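You operate a simulated robot arm through the tools that you are given. There is no shell and no other tool.

You run a simulated two-armed robot. Do the job below in one go: nothing can be reset, and whatever is moved stays where it is left.

TASK
Mark the black metal block on top of the 2 cm gauge block in the small marker's drawer.
Fine: focus dial at 4 cm; leave both in the drawer.

The check looks at the end state, three seconds after you hand in, the way a careful person would. Anything else that was tipped, shoved, dropped, spilled or broken makes it a failure.

THE ROBOT
Two 7-joint arms with fingered hands on one trunk that stands fixed in place. Base frame: the origin is at the foot of the trunk, x ahead of it, y to its left, z up; the work surface is at about z = 80. Units: cm, rad, N and s.
The left shoulder is at [3.5, 15.2, 120], the right one opposite. With the tool pointing down near the work surface each hand reaches from about 34 to 78 cm from the base axis, measured 20 degrees to its own side. Payload 3.8 kg a hand.
The TCP of each hand is the grasp point between the finger pads, 3 cm short of the fingertips. In the tool frame z runs along the fingers and y along their closing line. The gripper opens to 10.4 cm; its body begins 3.5 cm behind the TCP. The gripper is a hand of 5 fingers: y runs from the thumb to the fingers, the wrist lies at [-1.5, -10.4, -17.8] in the tool frame, and closing takes about 1.5 s.
Orientation is told as [roll, pitch, yaw] about the base's x, y, z axes, in that order, counted from this pose: with the fingers straight down and the wrist toward the robot, the tool's x, y and z point along [0, 1, 0], [1, 0, 0] and [0, 0, -1] of the base frame.

THE INTERFACE
- The arms move only by the tool arm_command. It takes "left_plan", "right_plan" or both (then of equal length, played together; a hand with none holds still); each is a list of rows, each a list of 6 numbers: the shift along the tool's x, y, z in cm, then the turn, a rotation vector about the tool's x, y, z in rad. In form: [[dx, dy, dz, rx, ry, rz], ...]. A call has 1 to 20 rows; each row shifts and turns the commanded pose from where the row before left it, along the tool's axes as they then stand. "left_grip" and "right_grip" are, for a hand that has rows, the finger opening in cm, from 0 to 10.4, set as the call begins (left out, the last holds). A row lasts 0.2 s, in which the tool goes at most 5 cm and 0.15 rad; a call with a longer step from one row to the next is refused whole, and so is a gripper value outside its range. Where a pose cannot be reached the arm comes as near as it can. A force on the tool above 90 N (or 10 N above the force at the start of the call, whichever is more), or a blocked arm, ends the call early, and 0.2 s more pass. The fingers move at their own pace (about 7.2 cm/s each) and stop on an object; they squeeze with about 23 N. The grip force told is the motor's: it shows also when the fingers shut on nothing. Time passes only in rows, and 0.2 s behind the last, so rows that do not move let the fingers close. The reply holds the time, the measured pose of the TCP, the force on the tool along the base axes, the opening and the grip force, in the units named above and with some noise, with the torque about the TCP (base axes, N m) and any sound that the robot's microphone picked up.
- Cameras (640 x 400 px; columns grow to the right, rows downward): "scene" is now at [12.59, -3.16, 136.14]; the picture's right is [-0.34, -0.94, 0.03], its down [-0.46, 0.14, -0.88] and it looks along [0.82, -0.31, -0.48] (base axes); focal length 214 px, centre (320, 200). "left" rides on the left gripper at [-8, -7.8, -14.1] in its tool frame; the picture's right is [-0.78, -0.30, 0.56], its down [0.54, -0.78, 0.33] and it looks along [0.33, 0.56, 0.76] (tool axes); focal length 247 px, centre (320, 200). "right" rides on the right gripper at [8, -7.8, -14.1] in its tool frame; the picture's right is [-0.78, 0.30, -0.56], its down [-0.54, -0.78, 0.33] and it looks along [-0.33, 0.56, 0.76] (tool axes); focal length 247 px, centre (320, 200). There is no depth. A picture from a camera that has moved, and an enlarged one, comes with that camera's place and axes in the base frame and with its lens.
- camera(camera): a new picture of that camera. The clock stands still meanwhile.
- lift_body(by): moves the trunk up (or, below 0, down) by that many cm; the arms and the scene camera ride with it, the base frame stays. It gives what a move gives, with no picture.
- curl_fingers(index, middle, ring, little, thumb_bend, thumb_turn, hand): sets how far each is bent, from 0 (flat) to 1 (curled in); at 0.3 the hand is open as for a grip, at 0.7 the pads meet at the TCP. One left out holds its place. A second passes; each finger stops where it meets its share of the squeeze, and holds until it gets a number again. A gripper value or a shape takes the hand back. It gives what a move gives, with no picture; readings hold the bend of each and the force on index, middle, ring, little, thumb and palm. thumb_turn goes from beside the hand (0) to across from the fingers (1), as for a grip.
- set_grasp(shape, hand): the hand has 5 fingers and takes this shape, open, in about a second: jaw (thumb against the fingers, like two jaws); tri (thumb and two fingers); tip (a fingertip pinch); poke (one finger out to press); point (the index stretched); flat (the hand flat); cup (the hand cupped); fist (a fist). The gripper value then closes the fingers along that shape, each until it touches; the sizes above hold for jaw. It gives what a move gives, with no picture.
- head_to(pan, tilt): turns the head with the scene camera to pan (to the left, within 1.396 rad either way) and tilt (down, from -0.506 to 1.204), counted from straight ahead of the robot (the tilt from the chest, where the trunk bows). It gives what a move gives.
- zoom(camera, box): a new picture of the part [left, top, right, bottom] of that camera's present view, enlarged. The clock stands still meanwhile.
- job_done(): hands the job in; it is judged then, once.

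Nothing tells you positions but the pictures and the camera data. Unless the task says otherwise, let go and move clear before handing in.

The tools are called after "Request:" as a command line: name --argument value ..., lists and objects as JSON in quotes. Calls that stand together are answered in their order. arm_command: Moves the arms, as the interface text tells. Its arguments: {"type":"object","properties":{"left_plan":{"type":"array","items":{"type":"array","items":{"type":"number"}}},"left_grip":{"type":"number"},"right_plan":{"type":"array","items":{"type":"array","items":{"type":"number"}}},"right_grip":{"type":"number"}},"required":[]} The other tools are called the same way: lift_body (by) moves the trunk up or down; set_grasp (shape, hand) gives the hand a shape; curl_fingers (index, middle, ring, little, thumb_bend, thumb_turn, hand) moves the fingers one by one; head_to (pan, tilt) turns the head that bears the scene camera; camera (camera) takes a picture; zoom (camera, box) takes an enlarged picture of a part of a camera's view; job_done () hands the job in.

At the start:

```text
time: 0.0
left_position: [45.79, -0.87, 128.5]
left_orientation: [0.002, 0.0, 0.002]
left_wrist_force: [-0.6, 0.0, 0.0]
left_moment: [-0.01, 0.0, -0.02]
left_finger_gap: 10.36
left_finger_force: 0.1
left_shape: jaw
left_bend: [0.3, 0.3, 0.3, 0.3, 0.3, 0.98]
left_finger forces: [0.0, 0.0, 0.0, 0.0, 0.0, 0.0]
right_position: [38.62, -44.72, 132.99]
right_orientation: [-0.001, -0.001, -0.001]
right_wrist_force: [0.3, 0.7, 1.0]
right_moment: [0.0, 0.02, -0.04]
right_finger_gap: 10.34
right_finger_force: 0.0
right_shape: jaw
right_bend: [0.3, 0.3, 0.3, 0.3, 0.3, 0.98]
right_finger forces: [0.0, 0.0, 0.1, 0.1, 0.0, 0.1]
trunk travel left (down, up): [-27.5, 18.1]
head pan, tilt (commanded): [-0.346, 0.417]
```

scene: 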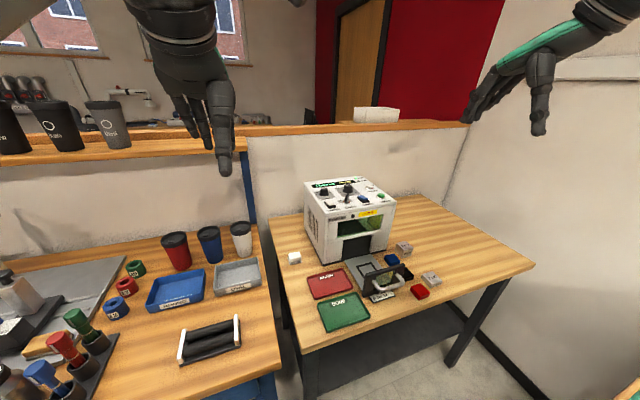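
right: 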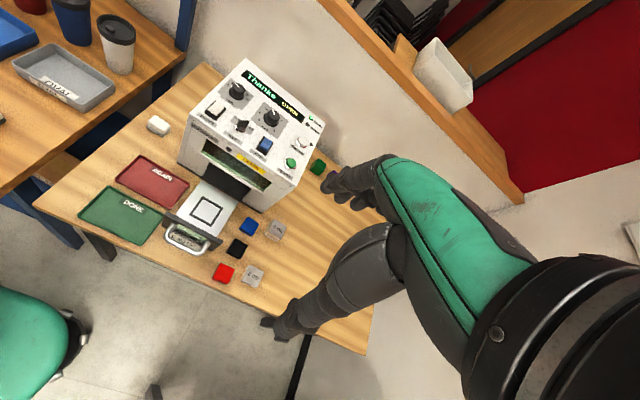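
left: 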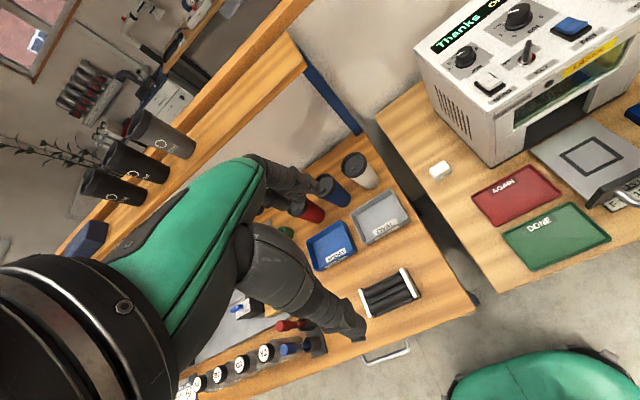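

I see a small marking machine on the right table with an open drawer, coloured metal blocks beside it, and two gauge blocks. First I take closer looks at the machine's panel, the drawer and the blocks.

Request:
zoom --camera "right" --box '[170, 50, 340, 156]'

Request:
zoom --camera "right" --box '[140, 170, 320, 300]'

Request:
zoom --camera "scene" --box '[280, 160, 460, 272]'

Request:
zoom --camera "scene" --box '[330, 230, 460, 311]'

Request:
zoom --camera "left" --box '[400, 0, 640, 150]'

```text
3.76 times, centred on (255, 103) of right
camera zoom: at [30.77, -36.91, 147.07], right [0.3, -0.78, 0.56], down [-0.78, -0.54, -0.33], along [0.56, -0.33, -0.76], focal length 930 px, centre (565, 565)
```

zoom: 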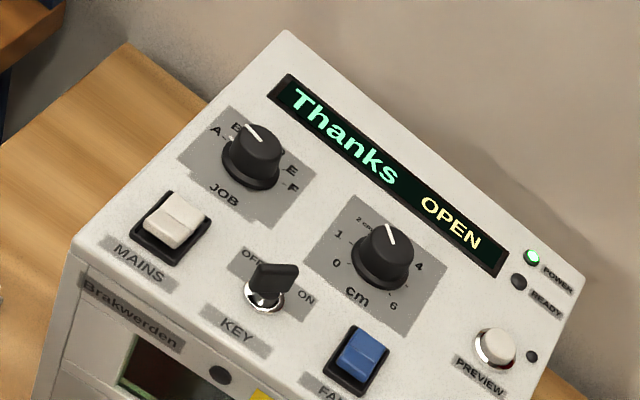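

```text
3.08 times, centred on (230, 235) of right
camera zoom: at [30.77, -36.91, 147.07], right [0.3, -0.78, 0.56], down [-0.78, -0.54, -0.33], along [0.56, -0.33, -0.76], focal length 760 px, centre (597, 92)
```

zoom: 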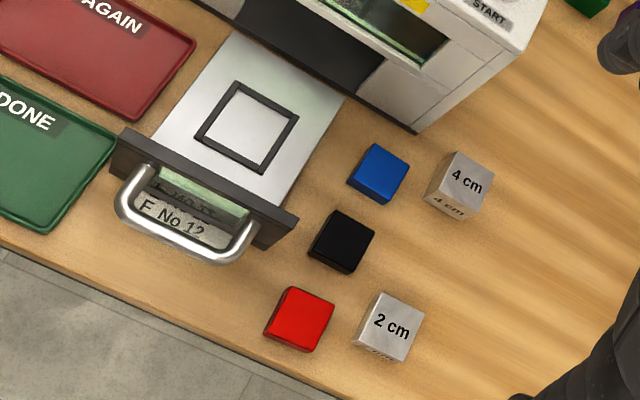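

```text
3.56 times, centred on (370, 216) of scene
camera zoom: at [12.59, -3.16, 136.14], right [-0.34, -0.94, 0.03], down [-0.46, 0.14, -0.88], along [0.82, -0.31, -0.48], focal length 763 px, centre (142, 143)
```

zoom: 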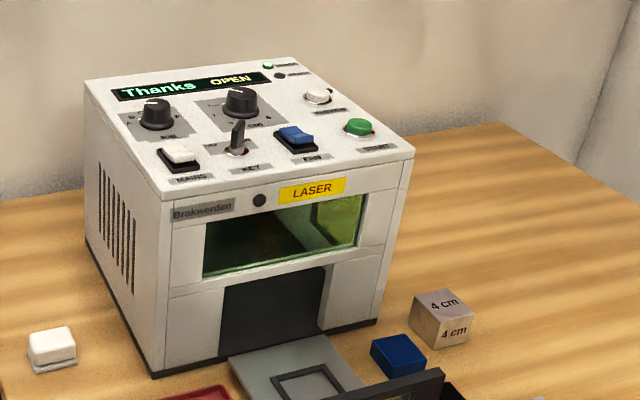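

```text
4.92 times, centred on (395, 270) of scene
camera zoom: at [12.59, -3.16, 136.14], right [-0.34, -0.94, 0.03], down [-0.46, 0.14, -0.88], along [0.82, -0.31, -0.48], focal length 1056 px, centre (-49, -147)
```

zoom: 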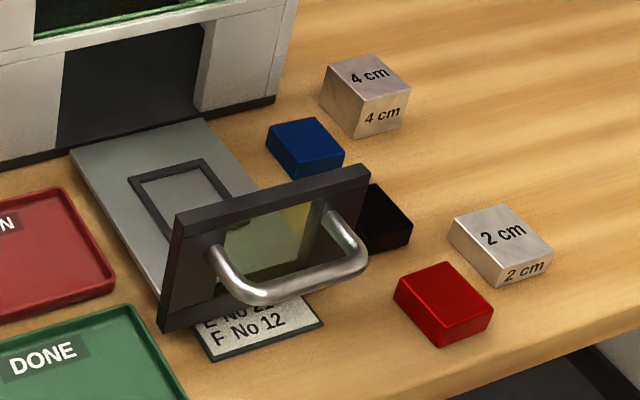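

```text
2.67 times, centred on (520, 75) of left
camera zoom: at [37.88, -8.89, 142.53], right [-0.3, -0.78, -0.56], down [-0.78, 0.53, -0.33], along [0.56, 0.33, -0.76], focal length 659 px, centre (-213, 533)
```

zoom: 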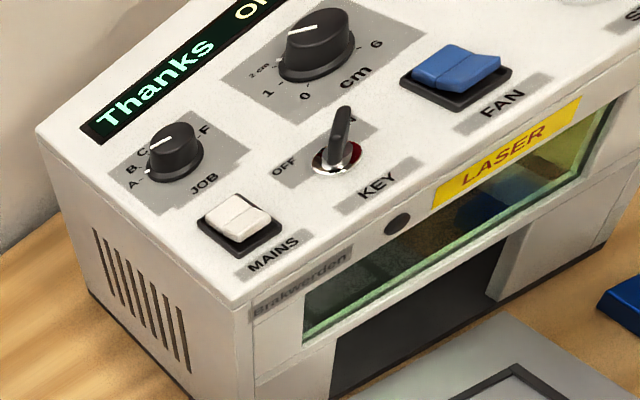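

The panel shows the job "Thanks" and a lid/drawer state "OPEN"; a job card seems to lie by the drawer. I zoom more tightly on the card, the dials and the switches to read them.

Request:
zoom --camera "scene" --box '[365, 270, 405, 305]'

Request:
zoom --camera "right" --box '[160, 205, 220, 255]'

Request:
zoom --camera "left" --box '[560, 130, 640, 220]'

Request:
zoom --camera "right" --box '[215, 70, 285, 115]'

Request:
zoom --camera "right" --box '[250, 95, 330, 180]'

Request:
zoom --camera "right" --box '[255, 100, 295, 135]'

```text
11.43 times, centred on (385, 288) of scene
camera zoom: at [12.59, -3.16, 136.14], right [-0.34, -0.94, 0.03], down [-0.46, 0.14, -0.88], along [0.82, -0.31, -0.48], focal length 2451 px, centre (-423, -800)
```

zoom: 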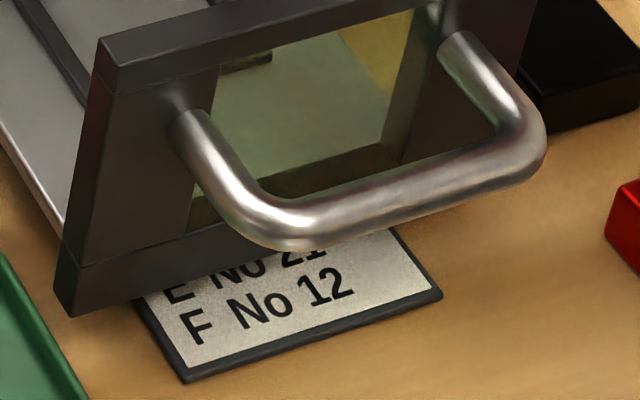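

```text
8.00 times, centred on (190, 230) of right
camera zoom: at [30.77, -36.91, 147.07], right [0.3, -0.78, 0.56], down [-0.78, -0.54, -0.33], along [0.56, -0.33, -0.76], focal length 1976 px, centre (1360, -40)
```

zoom: 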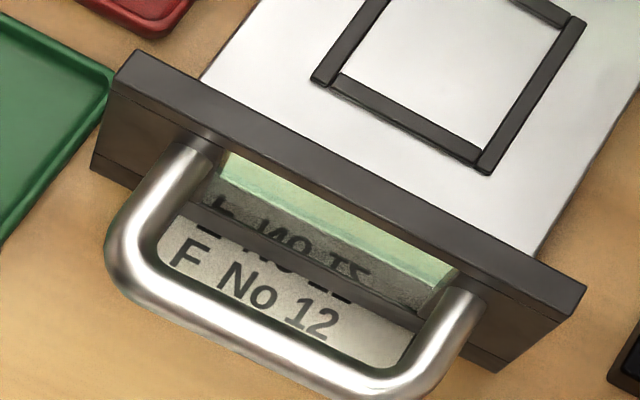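

```text
4.44 times, centred on (600, 175) of left
camera zoom: at [37.88, -8.89, 142.53], right [-0.3, -0.78, -0.56], down [-0.78, 0.53, -0.33], along [0.56, 0.33, -0.76], focal length 1098 px, centre (-924, 311)
```

zoom: 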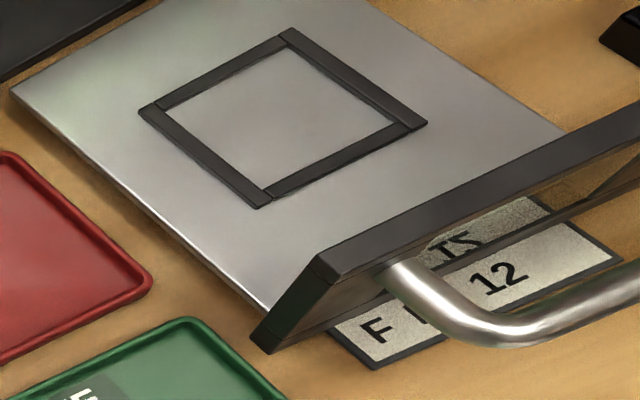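

```text
8.89 times, centred on (250, 92) of right
camera zoom: at [30.77, -36.91, 147.07], right [0.3, -0.78, 0.56], down [-0.78, -0.54, -0.33], along [0.56, -0.33, -0.76], focal length 2195 px, centre (942, 1156)
```

zoom: 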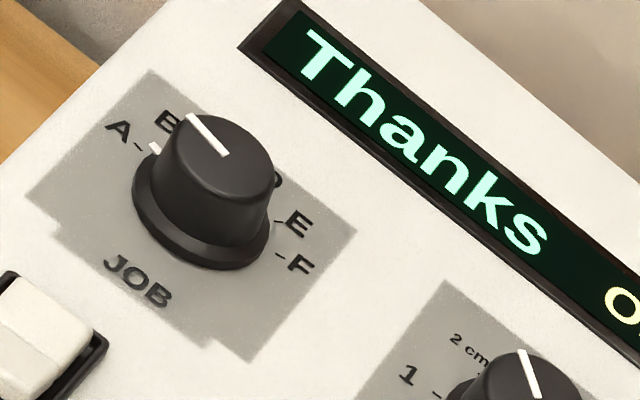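

```text
4.71 times, centred on (290, 138) of right
camera zoom: at [30.77, -36.91, 147.07], right [0.3, -0.78, 0.56], down [-0.78, -0.54, -0.33], along [0.56, -0.33, -0.76], focal length 1162 px, centre (461, 494)
```

zoom: 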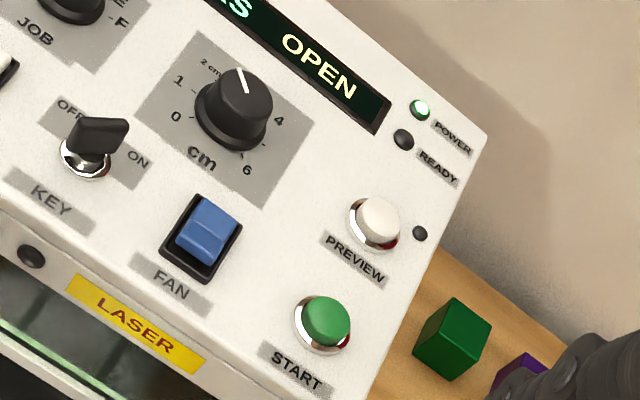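

```text
11.43 times, centred on (275, 118) of right
camera zoom: at [30.77, -36.91, 147.07], right [0.3, -0.78, 0.56], down [-0.78, -0.54, -0.33], along [0.56, -0.33, -0.76], focal length 2823 px, centre (834, 1143)
```

zoom: 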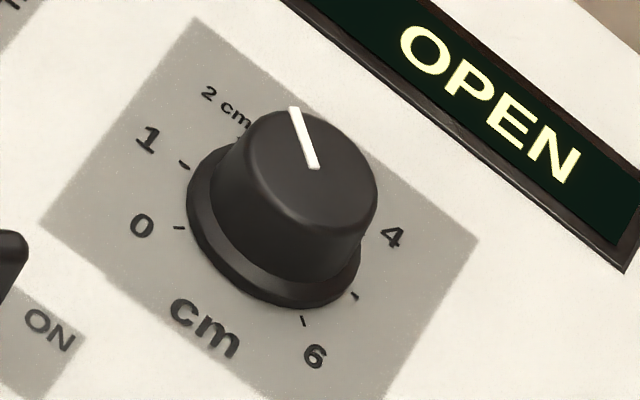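

The blocks sit around x 44–51, y −48 to −55, and the drawer front is around (48, −37). I look more closely at the key, fan and mains switches and what lies behind the right hand.

Request:
zoom --camera "right" --box '[225, 110, 265, 145]'

Request:
zoom --camera "right" --box '[245, 125, 285, 160]'

Request:
zoom --camera "right" --box '[195, 90, 235, 125]'

Request:
zoom --camera "right" --box '[290, 100, 340, 145]'

Request:
zoom --camera "scene" --box '[300, 170, 400, 240]'

Request:
zoom --camera "right" --box '[210, 205, 290, 295]'

```text
11.43 times, centred on (245, 128) of right
camera zoom: at [30.77, -36.91, 147.07], right [0.3, -0.78, 0.56], down [-0.78, -0.54, -0.33], along [0.56, -0.33, -0.76], focal length 2823 px, centre (1177, 1029)
```

zoom: 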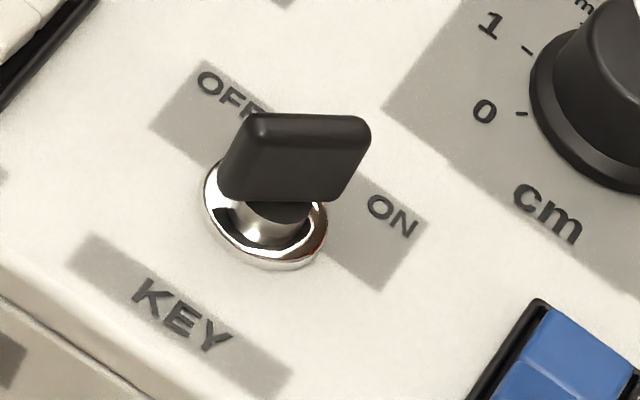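

```text
11.43 times, centred on (265, 142) of right
camera zoom: at [30.77, -36.91, 147.07], right [0.3, -0.78, 0.56], down [-0.78, -0.54, -0.33], along [0.56, -0.33, -0.76], focal length 2823 px, centre (949, 857)
```

zoom: 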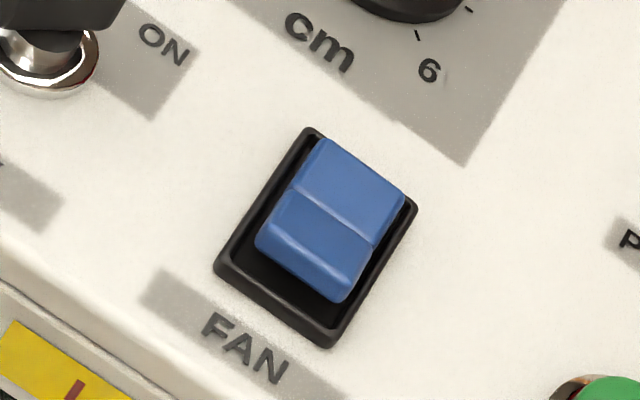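

```text
11.43 times, centred on (215, 108) of right
camera zoom: at [30.77, -36.91, 147.07], right [0.3, -0.78, 0.56], down [-0.78, -0.54, -0.33], along [0.56, -0.33, -0.76], focal length 2823 px, centre (1520, 1257)
```

zoom: 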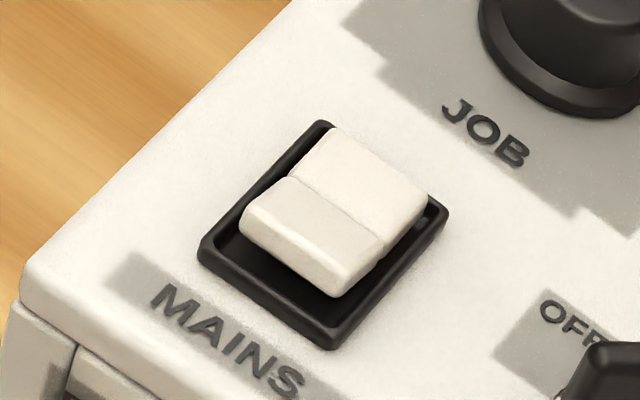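

```text
8.89 times, centred on (315, 122) of right
camera zoom: at [30.77, -36.91, 147.07], right [0.3, -0.78, 0.56], down [-0.78, -0.54, -0.33], along [0.56, -0.33, -0.76], focal length 2195 px, centre (364, 889)
```

zoom: 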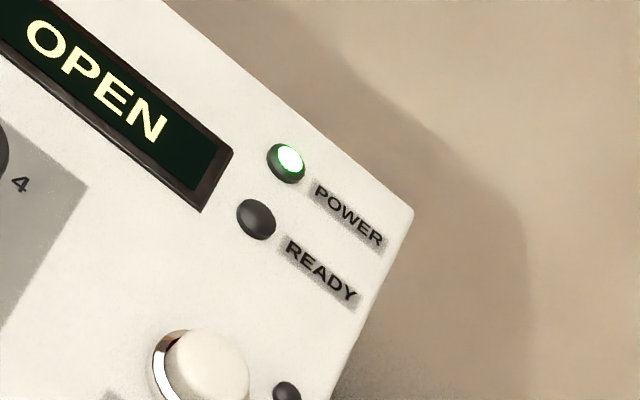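

```text
5.71 times, centred on (350, 205) of scene
camera zoom: at [12.59, -3.16, 136.14], right [-0.34, -0.94, 0.03], down [-0.46, 0.14, -0.88], along [0.82, -0.31, -0.48], focal length 1226 px, centre (149, 171)
```

zoom: 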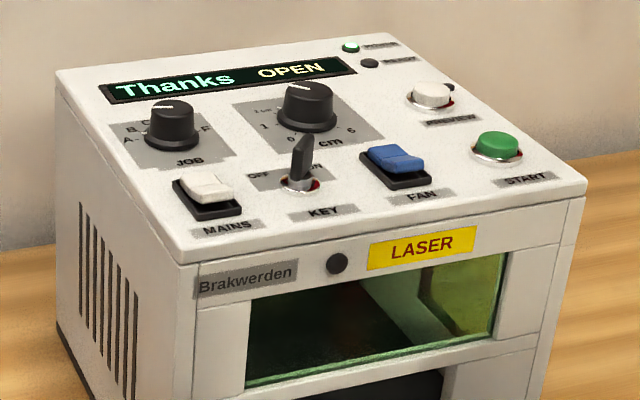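

```text
4.44 times, centred on (250, 250) of right
camera zoom: at [30.77, -36.91, 147.07], right [0.3, -0.78, 0.56], down [-0.78, -0.54, -0.33], along [0.56, -0.33, -0.76], focal length 1098 px, centre (631, -22)
```

zoom: 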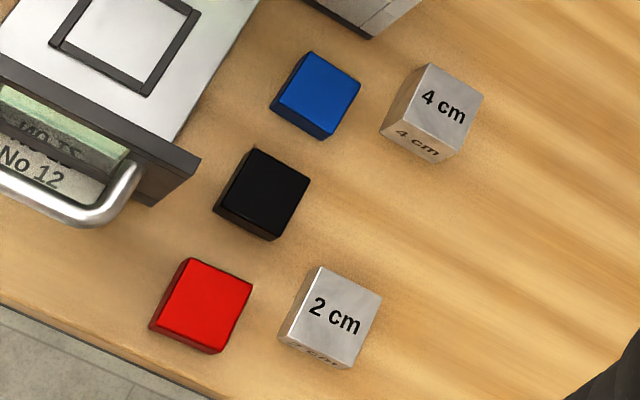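

The key points to ON, mains power is lit, and the focus knob sits near 3 between "2 cm" and "4". I want precise block outlines, so I zoom on each block.

Request:
zoom --camera "right" --box '[222, 230, 254, 254]'

Request:
zoom --camera "right" --box '[236, 261, 268, 289]'

Request:
zoom --camera "right" --box '[206, 258, 238, 286]'

Request:
zoom --camera "right" --box '[232, 210, 264, 238]'

Request:
zoom --camera "right" --box '[180, 175, 250, 245]'

Request:
zoom --camera "left" --box '[520, 100, 640, 220]'

```text
16.00 times, centred on (238, 242) of right
camera zoom: at [30.77, -36.91, 147.07], right [0.3, -0.78, 0.56], down [-0.78, -0.54, -0.33], along [0.56, -0.33, -0.76], focal length 3952 px, centre (1632, -472)
```

zoom: 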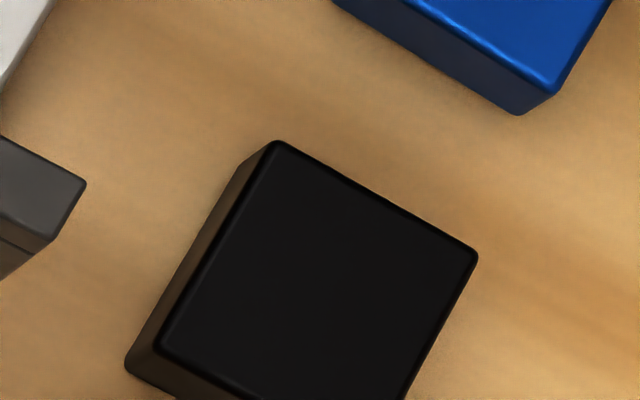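

```text
14.29 times, centred on (252, 275) of right
camera zoom: at [30.77, -36.91, 147.07], right [0.3, -0.78, 0.56], down [-0.78, -0.54, -0.33], along [0.56, -0.33, -0.76], focal length 3528 px, centre (1291, -871)
```

zoom: 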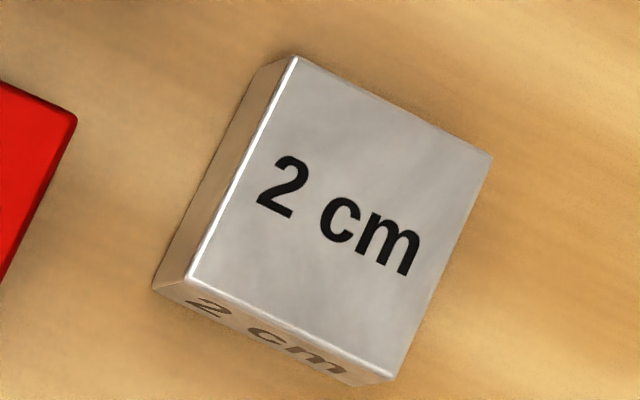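

```text
14.29 times, centred on (222, 272) of right
camera zoom: at [30.77, -36.91, 147.07], right [0.3, -0.78, 0.56], down [-0.78, -0.54, -0.33], along [0.56, -0.33, -0.76], focal length 3528 px, centre (1720, -829)
```

zoom: 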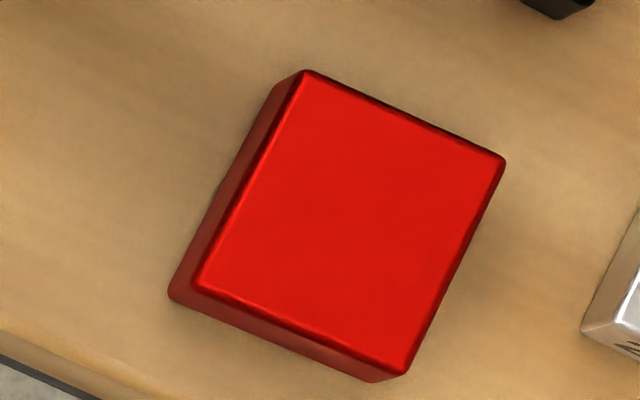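

```text
14.29 times, centred on (248, 224) of right
camera zoom: at [30.77, -36.91, 147.07], right [0.3, -0.78, 0.56], down [-0.78, -0.54, -0.33], along [0.56, -0.33, -0.76], focal length 3528 px, centre (1349, -143)
```

zoom: 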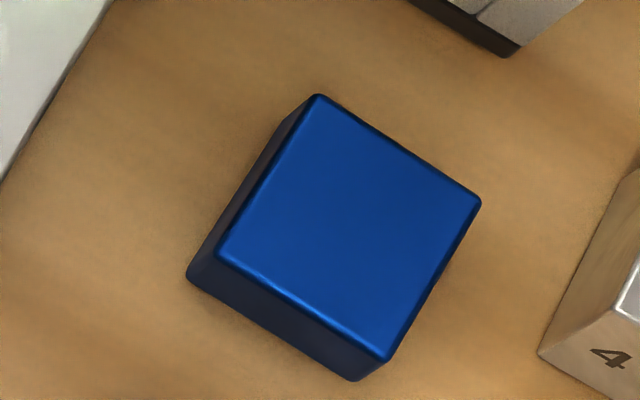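

```text
5.71 times, centred on (215, 210) of right
camera zoom: at [30.77, -36.91, 147.07], right [0.3, -0.78, 0.56], down [-0.78, -0.54, -0.33], along [0.56, -0.33, -0.76], focal length 1411 px, centre (920, 143)
```

zoom: 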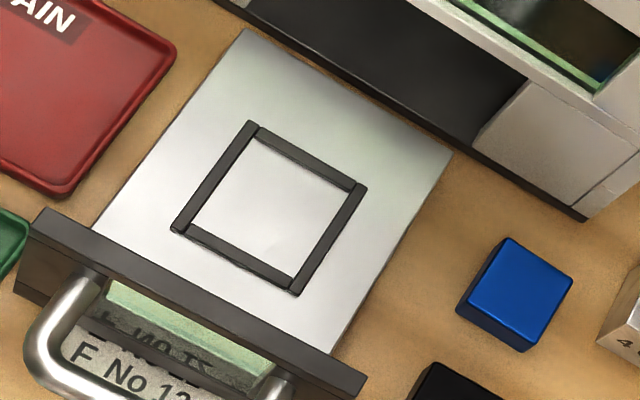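

```text
3.33 times, centred on (580, 160) of left
camera zoom: at [37.88, -8.89, 142.53], right [-0.3, -0.78, -0.56], down [-0.78, 0.53, -0.33], along [0.56, 0.33, -0.76], focal length 823 px, centre (-547, 333)
```

zoom: 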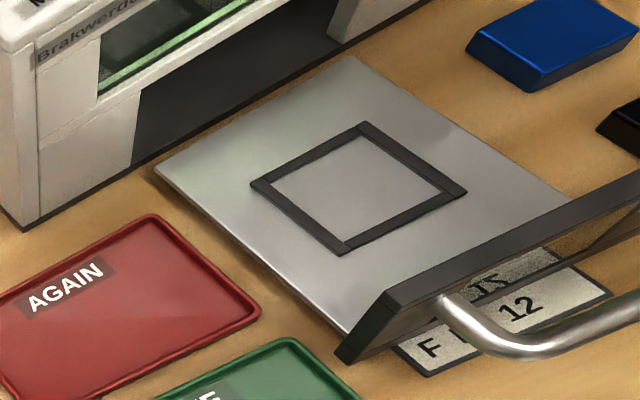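

All blocks are aligned with the base axes: black at about (50.7, −48.4), 2 cm gauge at (46.2, −55.4), the drawer's nest at (55.5, −36.8). I take the right hand over the gauge block, high up, and turn it so that the hand closes along base y.

Request:
set_grasp --shape "tri" --hand "right"

Request:
camera --camera "right"

Request:
arm_command --right_plan '[[-1.34, 0.95, 2.5, 0, 0, 0], [-1.34, 0.95, 2.5, 0, 0, 0], [-1.34, 0.95, 2.5, 0, 0, 0], [-1.34, 0.95, 2.5, 0, 0, 0], [-1.34, 0.95, 2.5, 0, 0, 0], [-1.34, 0.95, 2.5, 0, 0, 0], [-1.34, 0.95, 2.5, 0, 0, 0], [-1.34, 0.95, 2.5, 0, 0, 0]]'

Request:
arm_command --right_plan '[[0, 0, 0, 0, 0, 0.1428], [0, 0, 0, 0, 0, 0.1428], [0, 0, 0, 0, 0, 0.1428], [0, 0, 0, 0, 0, 0.1428], [0, 0, 0, 0, 0, 0.1428], [0, 0, 0, 0, 0, 0.1428], [0, 0, 0, 0, 0, 0.1428], [0, 0, 0, 0, 0, 0.1428], [0, 0, 0, 0, 0, 0.1428], [0, 0, 0, 0, 0, 0.1428], [0, 0, 0, 0, 0, 0.1428]]'

Request:
camera --camera "right"

Request:
camera --camera "scene"

```text
time: 0.9
left_position: [45.67, -0.82, 128.54]
left_orientation: [0.0, -0.001, 0.002]
left_wrist_force: [0.3, 0.2, -0.1]
left_moment: [0.0, 0.02, 0.0]
left_finger_gap: 10.36
left_finger_force: 0.0
left_shape: jaw
left_bend: [0.3, 0.3, 0.3, 0.3, 0.3, 0.98]
left_finger forces: [0.0, 0.1, 0.0, 0.0, 0.0, 0.0]
right_position: [38.55, -44.82, 133.01]
right_orientation: [-0.001, 0.002, 0.0]
right_wrist_force: [-0.3, 0.3, -0.1]
right_moment: [0.0, 0.0, -0.04]
right_finger_gap: 10.36
right_finger_force: 0.0
right_shape: tri
right_bend: [0.3, 0.3, 0.99, 0.99, 0.3, 0.98]
right_finger forces: [0.1, 0.0, 0.0, 0.0, 0.0, 0.0]
trunk travel left (down, up): [-27.5, 18.1]
head pan, tilt (commanded): [-0.346, 0.417]
```

```text
taken
camera right: at [30.77, -36.91, 147.07], right [0.3, -0.78, 0.56], down [-0.78, -0.54, -0.33], along [0.56, -0.33, -0.76], focal length 247 px, centre (320, 200)
```

right: 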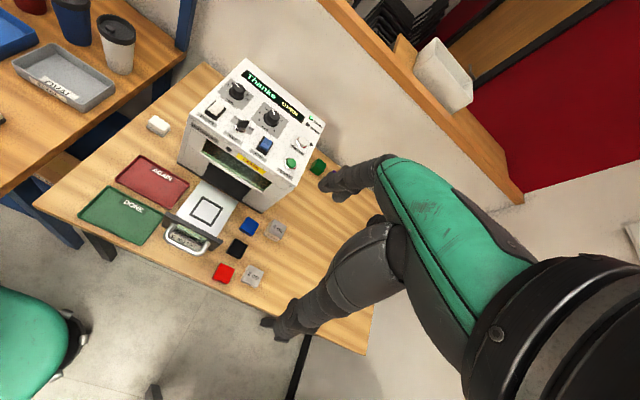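

```text
time: 2.7
left_position: [45.68, -0.94, 128.48]
left_orientation: [0.001, 0.002, 0.002]
left_wrist_force: [-0.4, 0.0, 0.5]
left_moment: [0.04, 0.0, 0.01]
left_finger_gap: 10.37
left_finger_force: 0.1
left_shape: jaw
left_bend: [0.3, 0.3, 0.3, 0.3, 0.3, 0.98]
left_finger forces: [0.0, 0.1, 0.1, 0.0, 0.1, 0.0]
right_position: [46.15, -55.58, 112.98]
right_orientation: [0.001, -0.001, 0.001]
right_wrist_force: [0.4, -0.1, -0.7]
right_moment: [0.03, 0.0, 0.0]
right_finger_gap: 10.37
right_finger_force: 0.1
right_shape: tri
right_bend: [0.3, 0.3, 0.99, 0.99, 0.3, 0.98]
right_finger forces: [0.0, 0.1, 0.0, 0.0, 0.1, 0.1]
trunk travel left (down, up): [-27.5, 18.1]
head pan, tilt (commanded): [-0.346, 0.417]
```

```text
time: 5.1
left_position: [45.54, -0.96, 128.6]
left_orientation: [0.0, 0.0, 0.001]
left_wrist_force: [0.0, 0.4, 0.1]
left_moment: [0.01, 0.03, 0.03]
left_finger_gap: 10.35
left_finger_force: 0.1
left_shape: jaw
left_bend: [0.3, 0.3, 0.3, 0.3, 0.3, 0.98]
left_finger forces: [0.0, 0.0, 0.1, 0.0, 0.0, 0.1]
right_position: [46.07, -55.39, 113.09]
right_orientation: [0.002, 0.0, -1.573]
right_wrist_force: [0.0, 1.0, 0.3]
right_moment: [0.0, 0.01, 0.02]
right_finger_gap: 10.35
right_finger_force: 0.0
right_shape: tri
right_bend: [0.3, 0.3, 0.99, 0.99, 0.3, 0.98]
right_finger forces: [0.1, 0.0, 0.1, 0.0, 0.1, 0.1]
trunk travel left (down, up): [-27.5, 18.1]
head pan, tilt (commanded): [-0.346, 0.417]
```

```text
taken
camera right: at [54.07, -47.83, 127.16], right [-0.78, -0.29, 0.56], down [-0.53, 0.78, -0.33], along [-0.33, -0.56, -0.76], focal length 247 px, centre (320, 200)
```

right: 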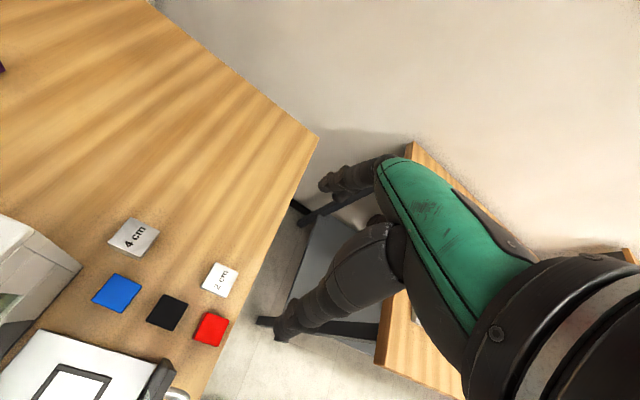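

```text
taken
camera scene: at [12.56, -3.12, 136.14], right [-0.34, -0.94, 0.03], down [-0.46, 0.14, -0.88], along [0.82, -0.31, -0.48], focal length 214 px, centre (320, 200)
```

scene: 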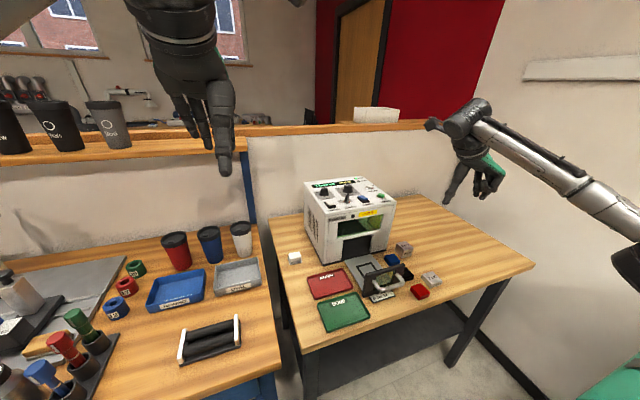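

The turned pose is reached. I zoom on the hand and on the blocks from this view to refine positions before descending.

Request:
zoom --camera "right" --box '[240, 140, 440, 350]'

Request:
zoom --camera "right" --box '[190, 250, 250, 310]'

Request:
zoom --camera "right" --box '[130, 280, 240, 360]'

Request:
zoom --camera "right" --box '[0, 310, 200, 400]'

Request:
zoom --camera "scene" --box '[420, 90, 520, 210]'

```text
1.90 times, centred on (340, 245) of right
camera zoom: at [54.07, -47.83, 127.16], right [-0.78, -0.29, 0.56], down [-0.53, 0.78, -0.33], along [-0.33, -0.56, -0.76], focal length 470 px, centre (282, 114)
```

zoom: 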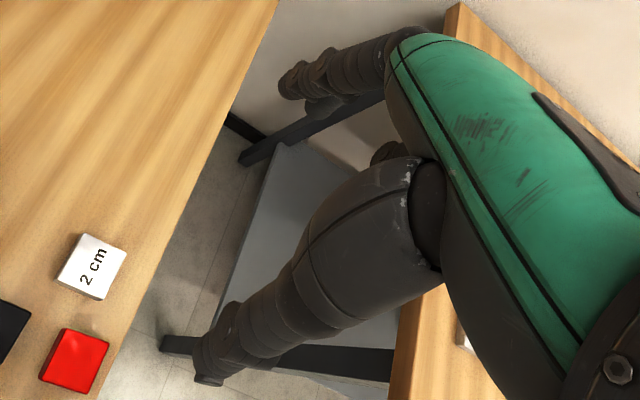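

```text
6.67 times, centred on (220, 280) of right
camera zoom: at [54.07, -47.83, 127.16], right [-0.78, -0.29, 0.56], down [-0.53, 0.78, -0.33], along [-0.33, -0.56, -0.76], focal length 1646 px, centre (987, -333)
```

zoom: 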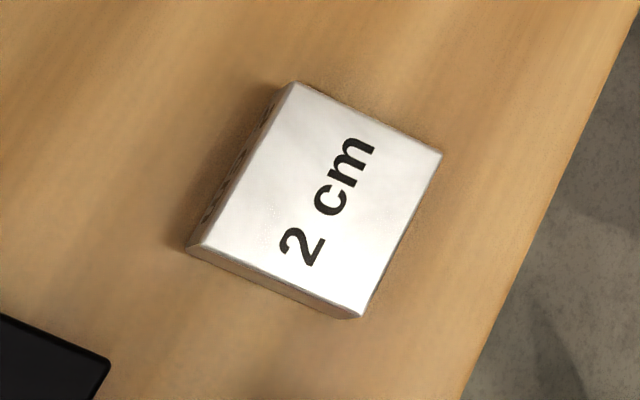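

```text
5.00 times, centred on (185, 320) of right
camera zoom: at [54.07, -47.83, 127.16], right [-0.78, -0.29, 0.56], down [-0.53, 0.78, -0.33], along [-0.33, -0.56, -0.76], focal length 1235 px, centre (995, -400)
```

zoom: 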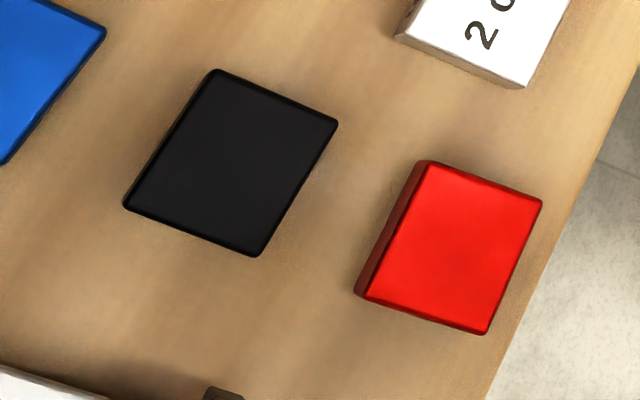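

```text
3.20 times, centred on (100, 355) of right
camera zoom: at [54.07, -47.83, 127.16], right [-0.78, -0.29, 0.56], down [-0.53, 0.78, -0.33], along [-0.33, -0.56, -0.76], focal length 790 px, centre (1024, -296)
```

zoom: 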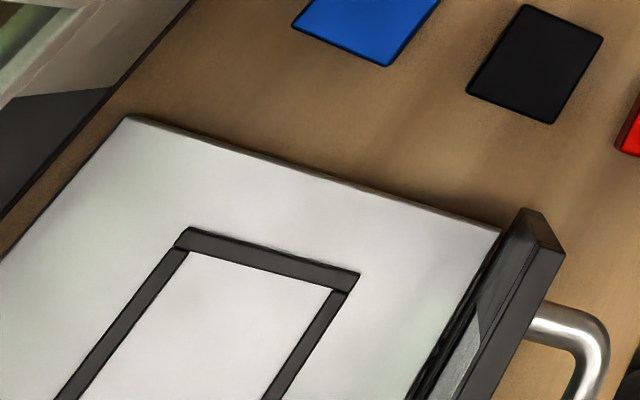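

```text
3.33 times, centred on (470, 150) of scene
camera zoom: at [12.56, -3.12, 136.14], right [-0.34, -0.94, 0.03], down [-0.46, 0.14, -0.88], along [0.82, -0.31, -0.48], focal length 715 px, centre (-180, 367)
```

zoom: 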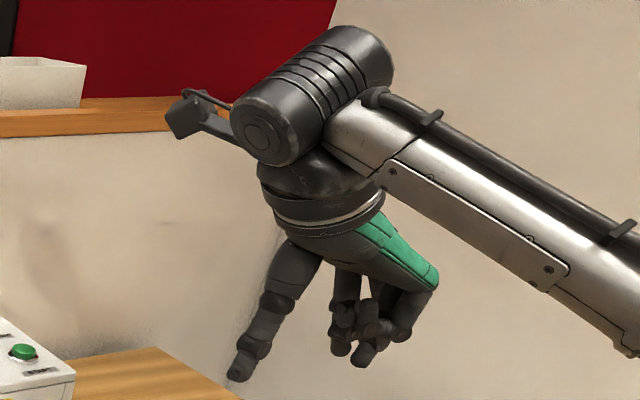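

The gauge centre refines to (46.2, −55.5) and black to (50.7, −48.5). I close the hand part way in the air to see how high the fingertips sit relative to the TCP.

Request:
arm_command --right_plan '[[0, 0, 1.0, 0, 0, 0], [0, 0, 1.0, 0, 0, 0], [0, 0, 1.0, 0, 0, 0], [0, 0, 0, 0, 0, 0], [0, 0, 0, 0, 0, 0]]' --right_grip 6.5

Request:
zoom --camera "scene" --box '[430, 130, 510, 210]'

Request:
zoom --camera "right" --box '[190, 140, 440, 350]'

```text
time: 6.3
left_position: [45.7, -0.87, 128.53]
left_orientation: [0.001, 0.0, 0.002]
left_wrist_force: [0.0, -0.5, 0.1]
left_moment: [0.01, 0.0, 0.01]
left_finger_gap: 10.38
left_finger_force: 0.0
left_shape: jaw
left_bend: [0.3, 0.3, 0.3, 0.3, 0.3, 0.98]
left_finger forces: [0.0, 0.0, 0.1, 0.0, 0.1, 0.1]
right_position: [46.19, -55.47, 110.13]
right_orientation: [0.0, 0.0, -1.57]
right_wrist_force: [0.2, -0.3, -0.6]
right_moment: [0.0, 0.0, 0.01]
right_finger_gap: 6.56
right_finger_force: 0.3
right_shape: tri
right_bend: [0.73, 0.4, 0.99, 0.99, 0.63, 1.0]
right_finger forces: [0.1, 0.0, 0.0, 0.0, 0.0, 0.0]
trunk travel left (down, up): [-27.5, 18.1]
head pan, tilt (commanded): [-0.346, 0.417]
```

```text
5.00 times, centred on (470, 170) of scene
camera zoom: at [12.59, -3.16, 136.14], right [-0.34, -0.94, 0.03], down [-0.46, 0.14, -0.88], along [0.82, -0.31, -0.48], focal length 1072 px, centre (-430, 350)
```

zoom: 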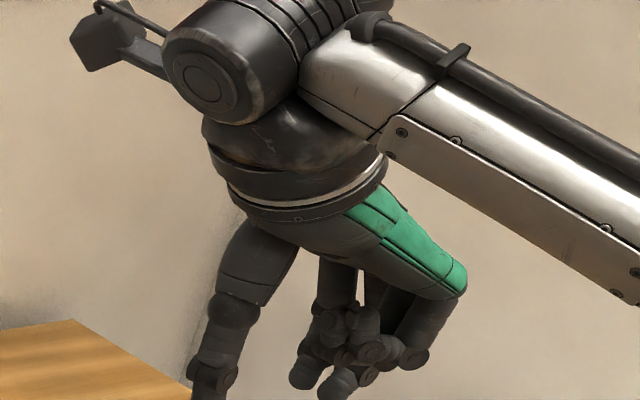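

```text
1.90 times, centred on (315, 245) of right
camera zoom: at [54.14, -47.8, 124.07], right [-0.78, -0.3, 0.56], down [-0.54, 0.78, -0.33], along [-0.33, -0.56, -0.76], focal length 470 px, centre (330, 114)
```

zoom: 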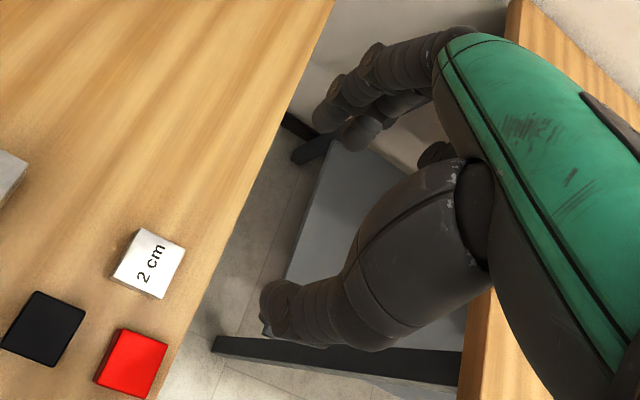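

The tri shape closes its fingers unevenly, so I switch to the jaw shape (there is room for it in this orientation) and look at it partly closed.

Request:
set_grasp --shape "jaw" --hand "right"

Request:
arm_command --right_plan '[[0, 0, 0, 0, 0, 0], [0, 0, 0, 0, 0, 0], [0, 0, 0, 0, 0, 0], [0, 0, 0, 0, 0, 0], [0, 0, 0, 0, 0, 0]]' --right_grip 6.5

Request:
camera --camera "right"

Request:
zoom --camera "scene" --box '[430, 140, 530, 240]'

```text
time: 7.2
left_position: [45.64, -1.02, 128.62]
left_orientation: [-0.001, 0.001, 0.002]
left_wrist_force: [-0.8, 1.0, 0.8]
left_moment: [-0.02, 0.01, 0.02]
left_finger_gap: 10.34
left_finger_force: 0.0
left_shape: jaw
left_bend: [0.3, 0.3, 0.3, 0.3, 0.3, 0.98]
left_finger forces: [0.0, 0.0, 0.0, 0.0, 0.1, 0.1]
right_position: [46.21, -55.48, 109.95]
right_orientation: [0.001, 0.001, -1.569]
right_wrist_force: [0.2, 0.5, 0.7]
right_moment: [0.01, 0.0, 0.03]
right_finger_gap: 10.37
right_finger_force: 0.0
right_shape: jaw
right_bend: [0.3, 0.3, 0.3, 0.3, 0.3, 0.98]
right_finger forces: [0.0, 0.0, 0.0, 0.1, 0.0, 0.1]
trunk travel left (down, up): [-27.5, 18.1]
head pan, tilt (commanded): [-0.346, 0.417]
```

```text
time: 8.4
left_position: [45.65, -0.85, 128.52]
left_orientation: [0.0, 0.0, 0.002]
left_wrist_force: [-0.3, 0.1, 0.2]
left_moment: [0.0, -0.07, -0.01]
left_finger_gap: 10.36
left_finger_force: 0.1
left_shape: jaw
left_bend: [0.3, 0.3, 0.3, 0.3, 0.3, 0.98]
left_finger forces: [0.0, 0.0, 0.0, 0.1, 0.0, 0.0]
right_position: [46.16, -55.57, 109.9]
right_orientation: [0.001, -0.001, -1.568]
right_wrist_force: [0.7, -0.2, -0.4]
right_moment: [-0.01, 0.01, 0.0]
right_finger_gap: 6.52
right_finger_force: 0.1
right_shape: jaw
right_bend: [0.28, 0.4, 0.36, 0.37, 0.63, 1.0]
right_finger forces: [0.1, 0.1, 0.1, 0.0, 0.0, 0.1]
trunk travel left (down, up): [-27.5, 18.1]
head pan, tilt (commanded): [-0.346, 0.417]
```

```text
taken
camera right: at [54.15, -47.81, 124.07], right [-0.78, -0.3, 0.56], down [-0.54, 0.78, -0.33], along [-0.33, -0.56, -0.76], focal length 247 px, centre (320, 200)
```

right: 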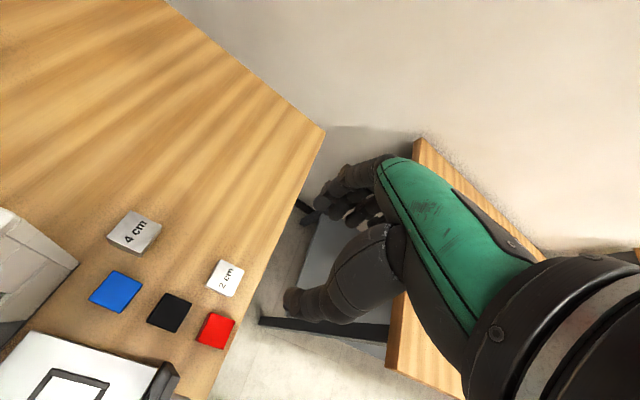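

```text
4.00 times, centred on (480, 190) of scene
camera zoom: at [12.59, -3.17, 136.14], right [-0.34, -0.94, 0.03], down [-0.46, 0.14, -0.88], along [0.82, -0.31, -0.48], focal length 858 px, centre (-320, 240)
```

zoom: 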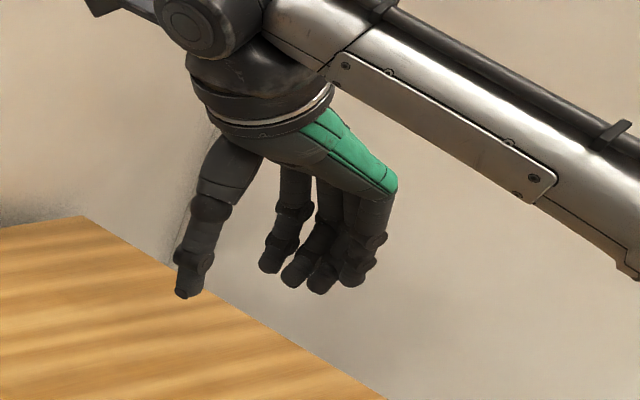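

In jaw shape the thumb and fingers straddle the TCP symmetrically with tips about 3 cm below it. I lower over the 2 cm gauge with a narrowed opening and check before going around it.

Request:
arm_command --right_plan '[[0, 0, 3.5, 0, 0, 0], [0, 0, 3.5, 0, 0, 0], [0, 0, 3.5, 0, 0, 0], [0, 0, 3.5, 0, 0, 0], [0, 0, 3.5, 0, 0, 0], [0, 0, 2.0, 0, 0, 0], [0, 0, 0, 0, 0, 0]]' --right_grip 5.9

Request:
camera --camera "right"

Request:
zoom --camera "scene" --box '[390, 220, 490, 310]'

Request:
zoom --camera "right" --box '[220, 170, 420, 350]'

```text
time: 10.0
left_position: [45.76, -0.85, 128.51]
left_orientation: [0.0, -0.001, 0.002]
left_wrist_force: [0.0, 0.3, -0.3]
left_moment: [0.01, 0.02, -0.02]
left_finger_gap: 10.33
left_finger_force: 0.0
left_shape: jaw
left_bend: [0.3, 0.3, 0.3, 0.3, 0.3, 0.98]
left_finger forces: [0.1, 0.1, 0.0, 0.1, 0.1, 0.1]
right_position: [46.14, -55.34, 90.43]
right_orientation: [0.001, 0.0, -1.571]
right_wrist_force: [-0.2, -0.2, -0.9]
right_moment: [0.0, -0.01, 0.05]
right_finger_gap: 5.95
right_finger_force: 0.1
right_shape: jaw
right_bend: [0.74, 0.42, 0.38, 0.43, 0.66, 1.0]
right_finger forces: [0.0, 0.0, 0.0, 0.1, 0.1, 0.0]
trunk travel left (down, up): [-27.5, 18.1]
head pan, tilt (commanded): [-0.346, 0.417]
```

```text
taken
camera right: at [54.11, -47.79, 104.54], right [-0.78, -0.3, 0.56], down [-0.54, 0.78, -0.33], along [-0.33, -0.56, -0.76], focal length 247 px, centre (320, 200)
```

right: 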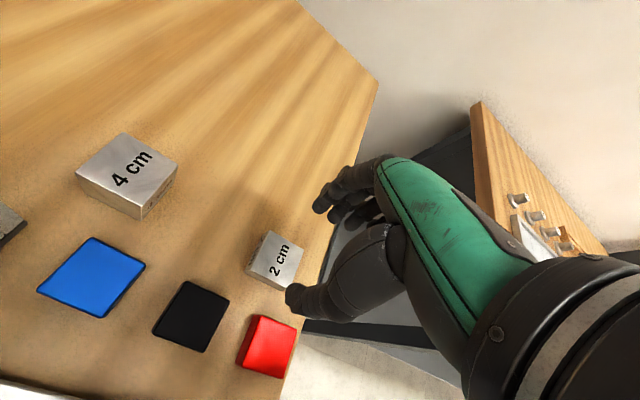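

```text
4.44 times, centred on (440, 265) of scene
camera zoom: at [12.58, -3.16, 136.14], right [-0.34, -0.94, 0.03], down [-0.46, 0.14, -0.88], along [0.82, -0.31, -0.48], focal length 953 px, centre (-213, -89)
```

zoom: 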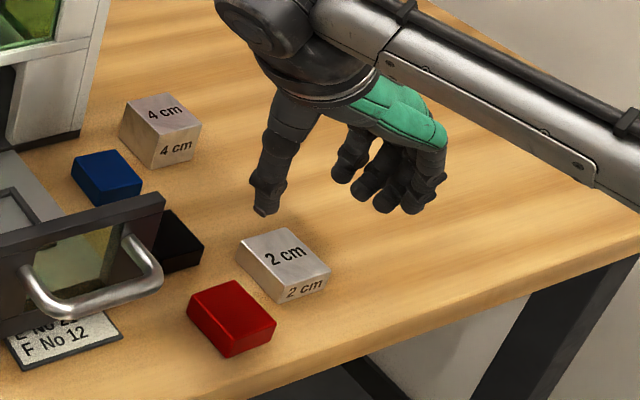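

```text
2.22 times, centred on (320, 260) of right
camera zoom: at [54.11, -47.79, 104.54], right [-0.78, -0.3, 0.56], down [-0.54, 0.78, -0.33], along [-0.33, -0.56, -0.76], focal length 549 px, centre (320, 67)
```

zoom: 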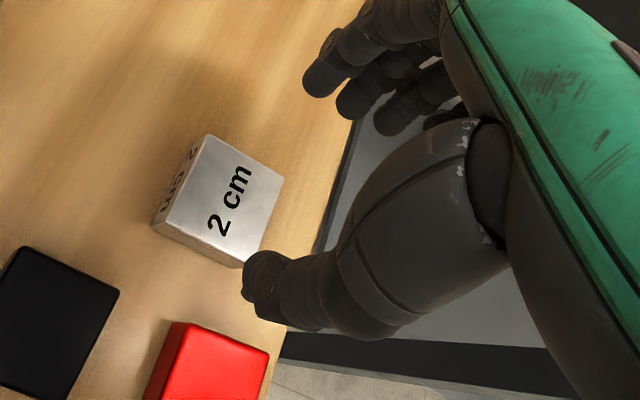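

The gauge is right beneath the hand (centre ≈ (46.2, −55.45)), the thumb clearing the red block. I descend slowly to about z 84.2.

Request:
arm_command --right_plan '[[0.08, 0.1, 1.0, 0, 0, 0], [0, 0, 1.0, 0, 0, 0], [0, 0, 1.0, 0, 0, 0], [0, 0, 1.0, 0, 0, 0], [0, 0, 0.8, 0, 0, 0], [0, 0, 0.7, 0, 0, 0], [0, 0, 0.5, 0, 0, 0], [0, 0, 0, 0, 0, 0]]'

Request:
zoom --camera "right" --box '[220, 170, 420, 350]'

Request:
zoom --camera "scene" --box '[400, 230, 490, 310]'

```text
time: 11.8
left_position: [45.69, -0.85, 128.56]
left_orientation: [0.0, 0.0, 0.003]
left_wrist_force: [-0.2, -0.4, 0.4]
left_moment: [0.01, -0.01, 0.02]
left_finger_gap: 10.35
left_finger_force: 0.0
left_shape: jaw
left_bend: [0.3, 0.3, 0.3, 0.3, 0.3, 0.98]
left_finger forces: [0.0, 0.0, 0.0, 0.0, 0.1, 0.0]
right_position: [46.3, -55.64, 84.34]
right_orientation: [0.0, 0.0, -1.571]
right_wrist_force: [1.0, -0.2, 0.5]
right_moment: [-0.03, 0.02, 0.02]
right_finger_gap: 5.94
right_finger_force: 0.1
right_shape: jaw
right_bend: [0.74, 0.42, 0.38, 0.43, 0.66, 1.0]
right_finger forces: [0.0, 0.1, 0.0, 0.2, 0.0, 0.0]
trunk travel left (down, up): [-27.5, 18.1]
head pan, tilt (commanded): [-0.346, 0.417]
```

```text
2.22 times, centred on (320, 260) of right
camera zoom: at [54.21, -47.95, 98.57], right [-0.78, -0.3, 0.56], down [-0.54, 0.78, -0.33], along [-0.33, -0.56, -0.76], focal length 549 px, centre (320, 67)
```

zoom: 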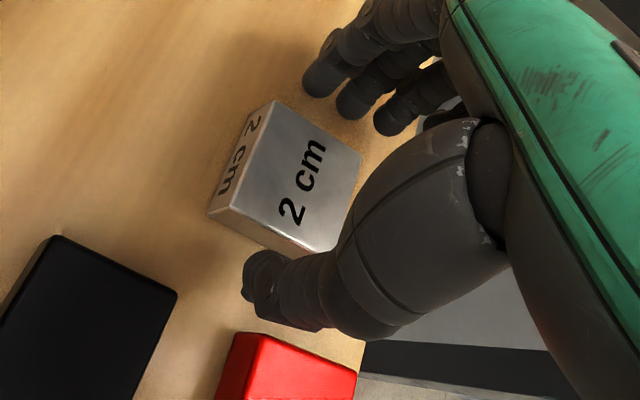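

```text
5.00 times, centred on (445, 270) of scene
camera zoom: at [12.58, -3.16, 136.14], right [-0.34, -0.94, 0.03], down [-0.46, 0.14, -0.88], along [0.82, -0.31, -0.48], focal length 1072 px, centre (-305, -150)
```

zoom: 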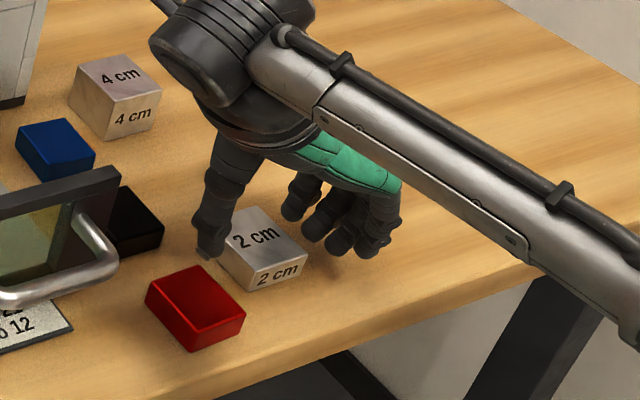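

The hand now straddles the gauge with no contact. I zoom in on the fingers to make sure all of them are beside the gauge before closing.

Request:
zoom --camera "scene" --box '[435, 255, 485, 290]'

Request:
zoom --camera "right" --box '[300, 160, 400, 230]'

Request:
zoom --camera "left" --box '[480, 0, 640, 100]'

```text
11.43 times, centred on (460, 272) of scene
camera zoom: at [12.58, -3.16, 136.14], right [-0.34, -0.94, 0.03], down [-0.46, 0.14, -0.88], along [0.82, -0.31, -0.48], focal length 2451 px, centre (-1280, -629)
```

zoom: 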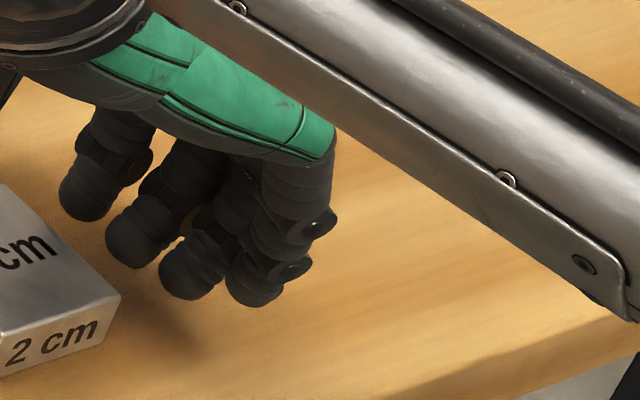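

```text
5.71 times, centred on (350, 195) of right
camera zoom: at [54.21, -47.95, 98.57], right [-0.78, -0.3, 0.56], down [-0.54, 0.78, -0.33], along [-0.33, -0.56, -0.76], focal length 1411 px, centre (149, 229)
```

zoom: 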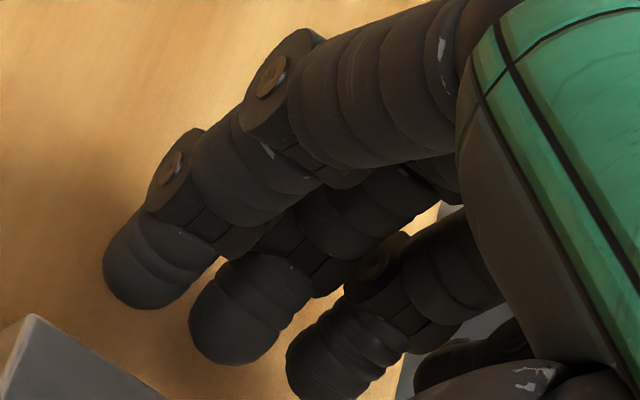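

```text
4.00 times, centred on (560, 50) of left
camera zoom: at [37.88, -8.89, 142.53], right [-0.3, -0.78, -0.56], down [-0.78, 0.53, -0.33], along [0.56, 0.33, -0.76], focal length 988 px, centre (-640, 800)
```

zoom: 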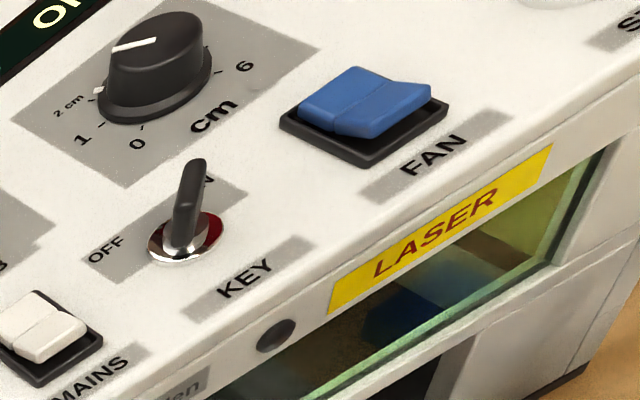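

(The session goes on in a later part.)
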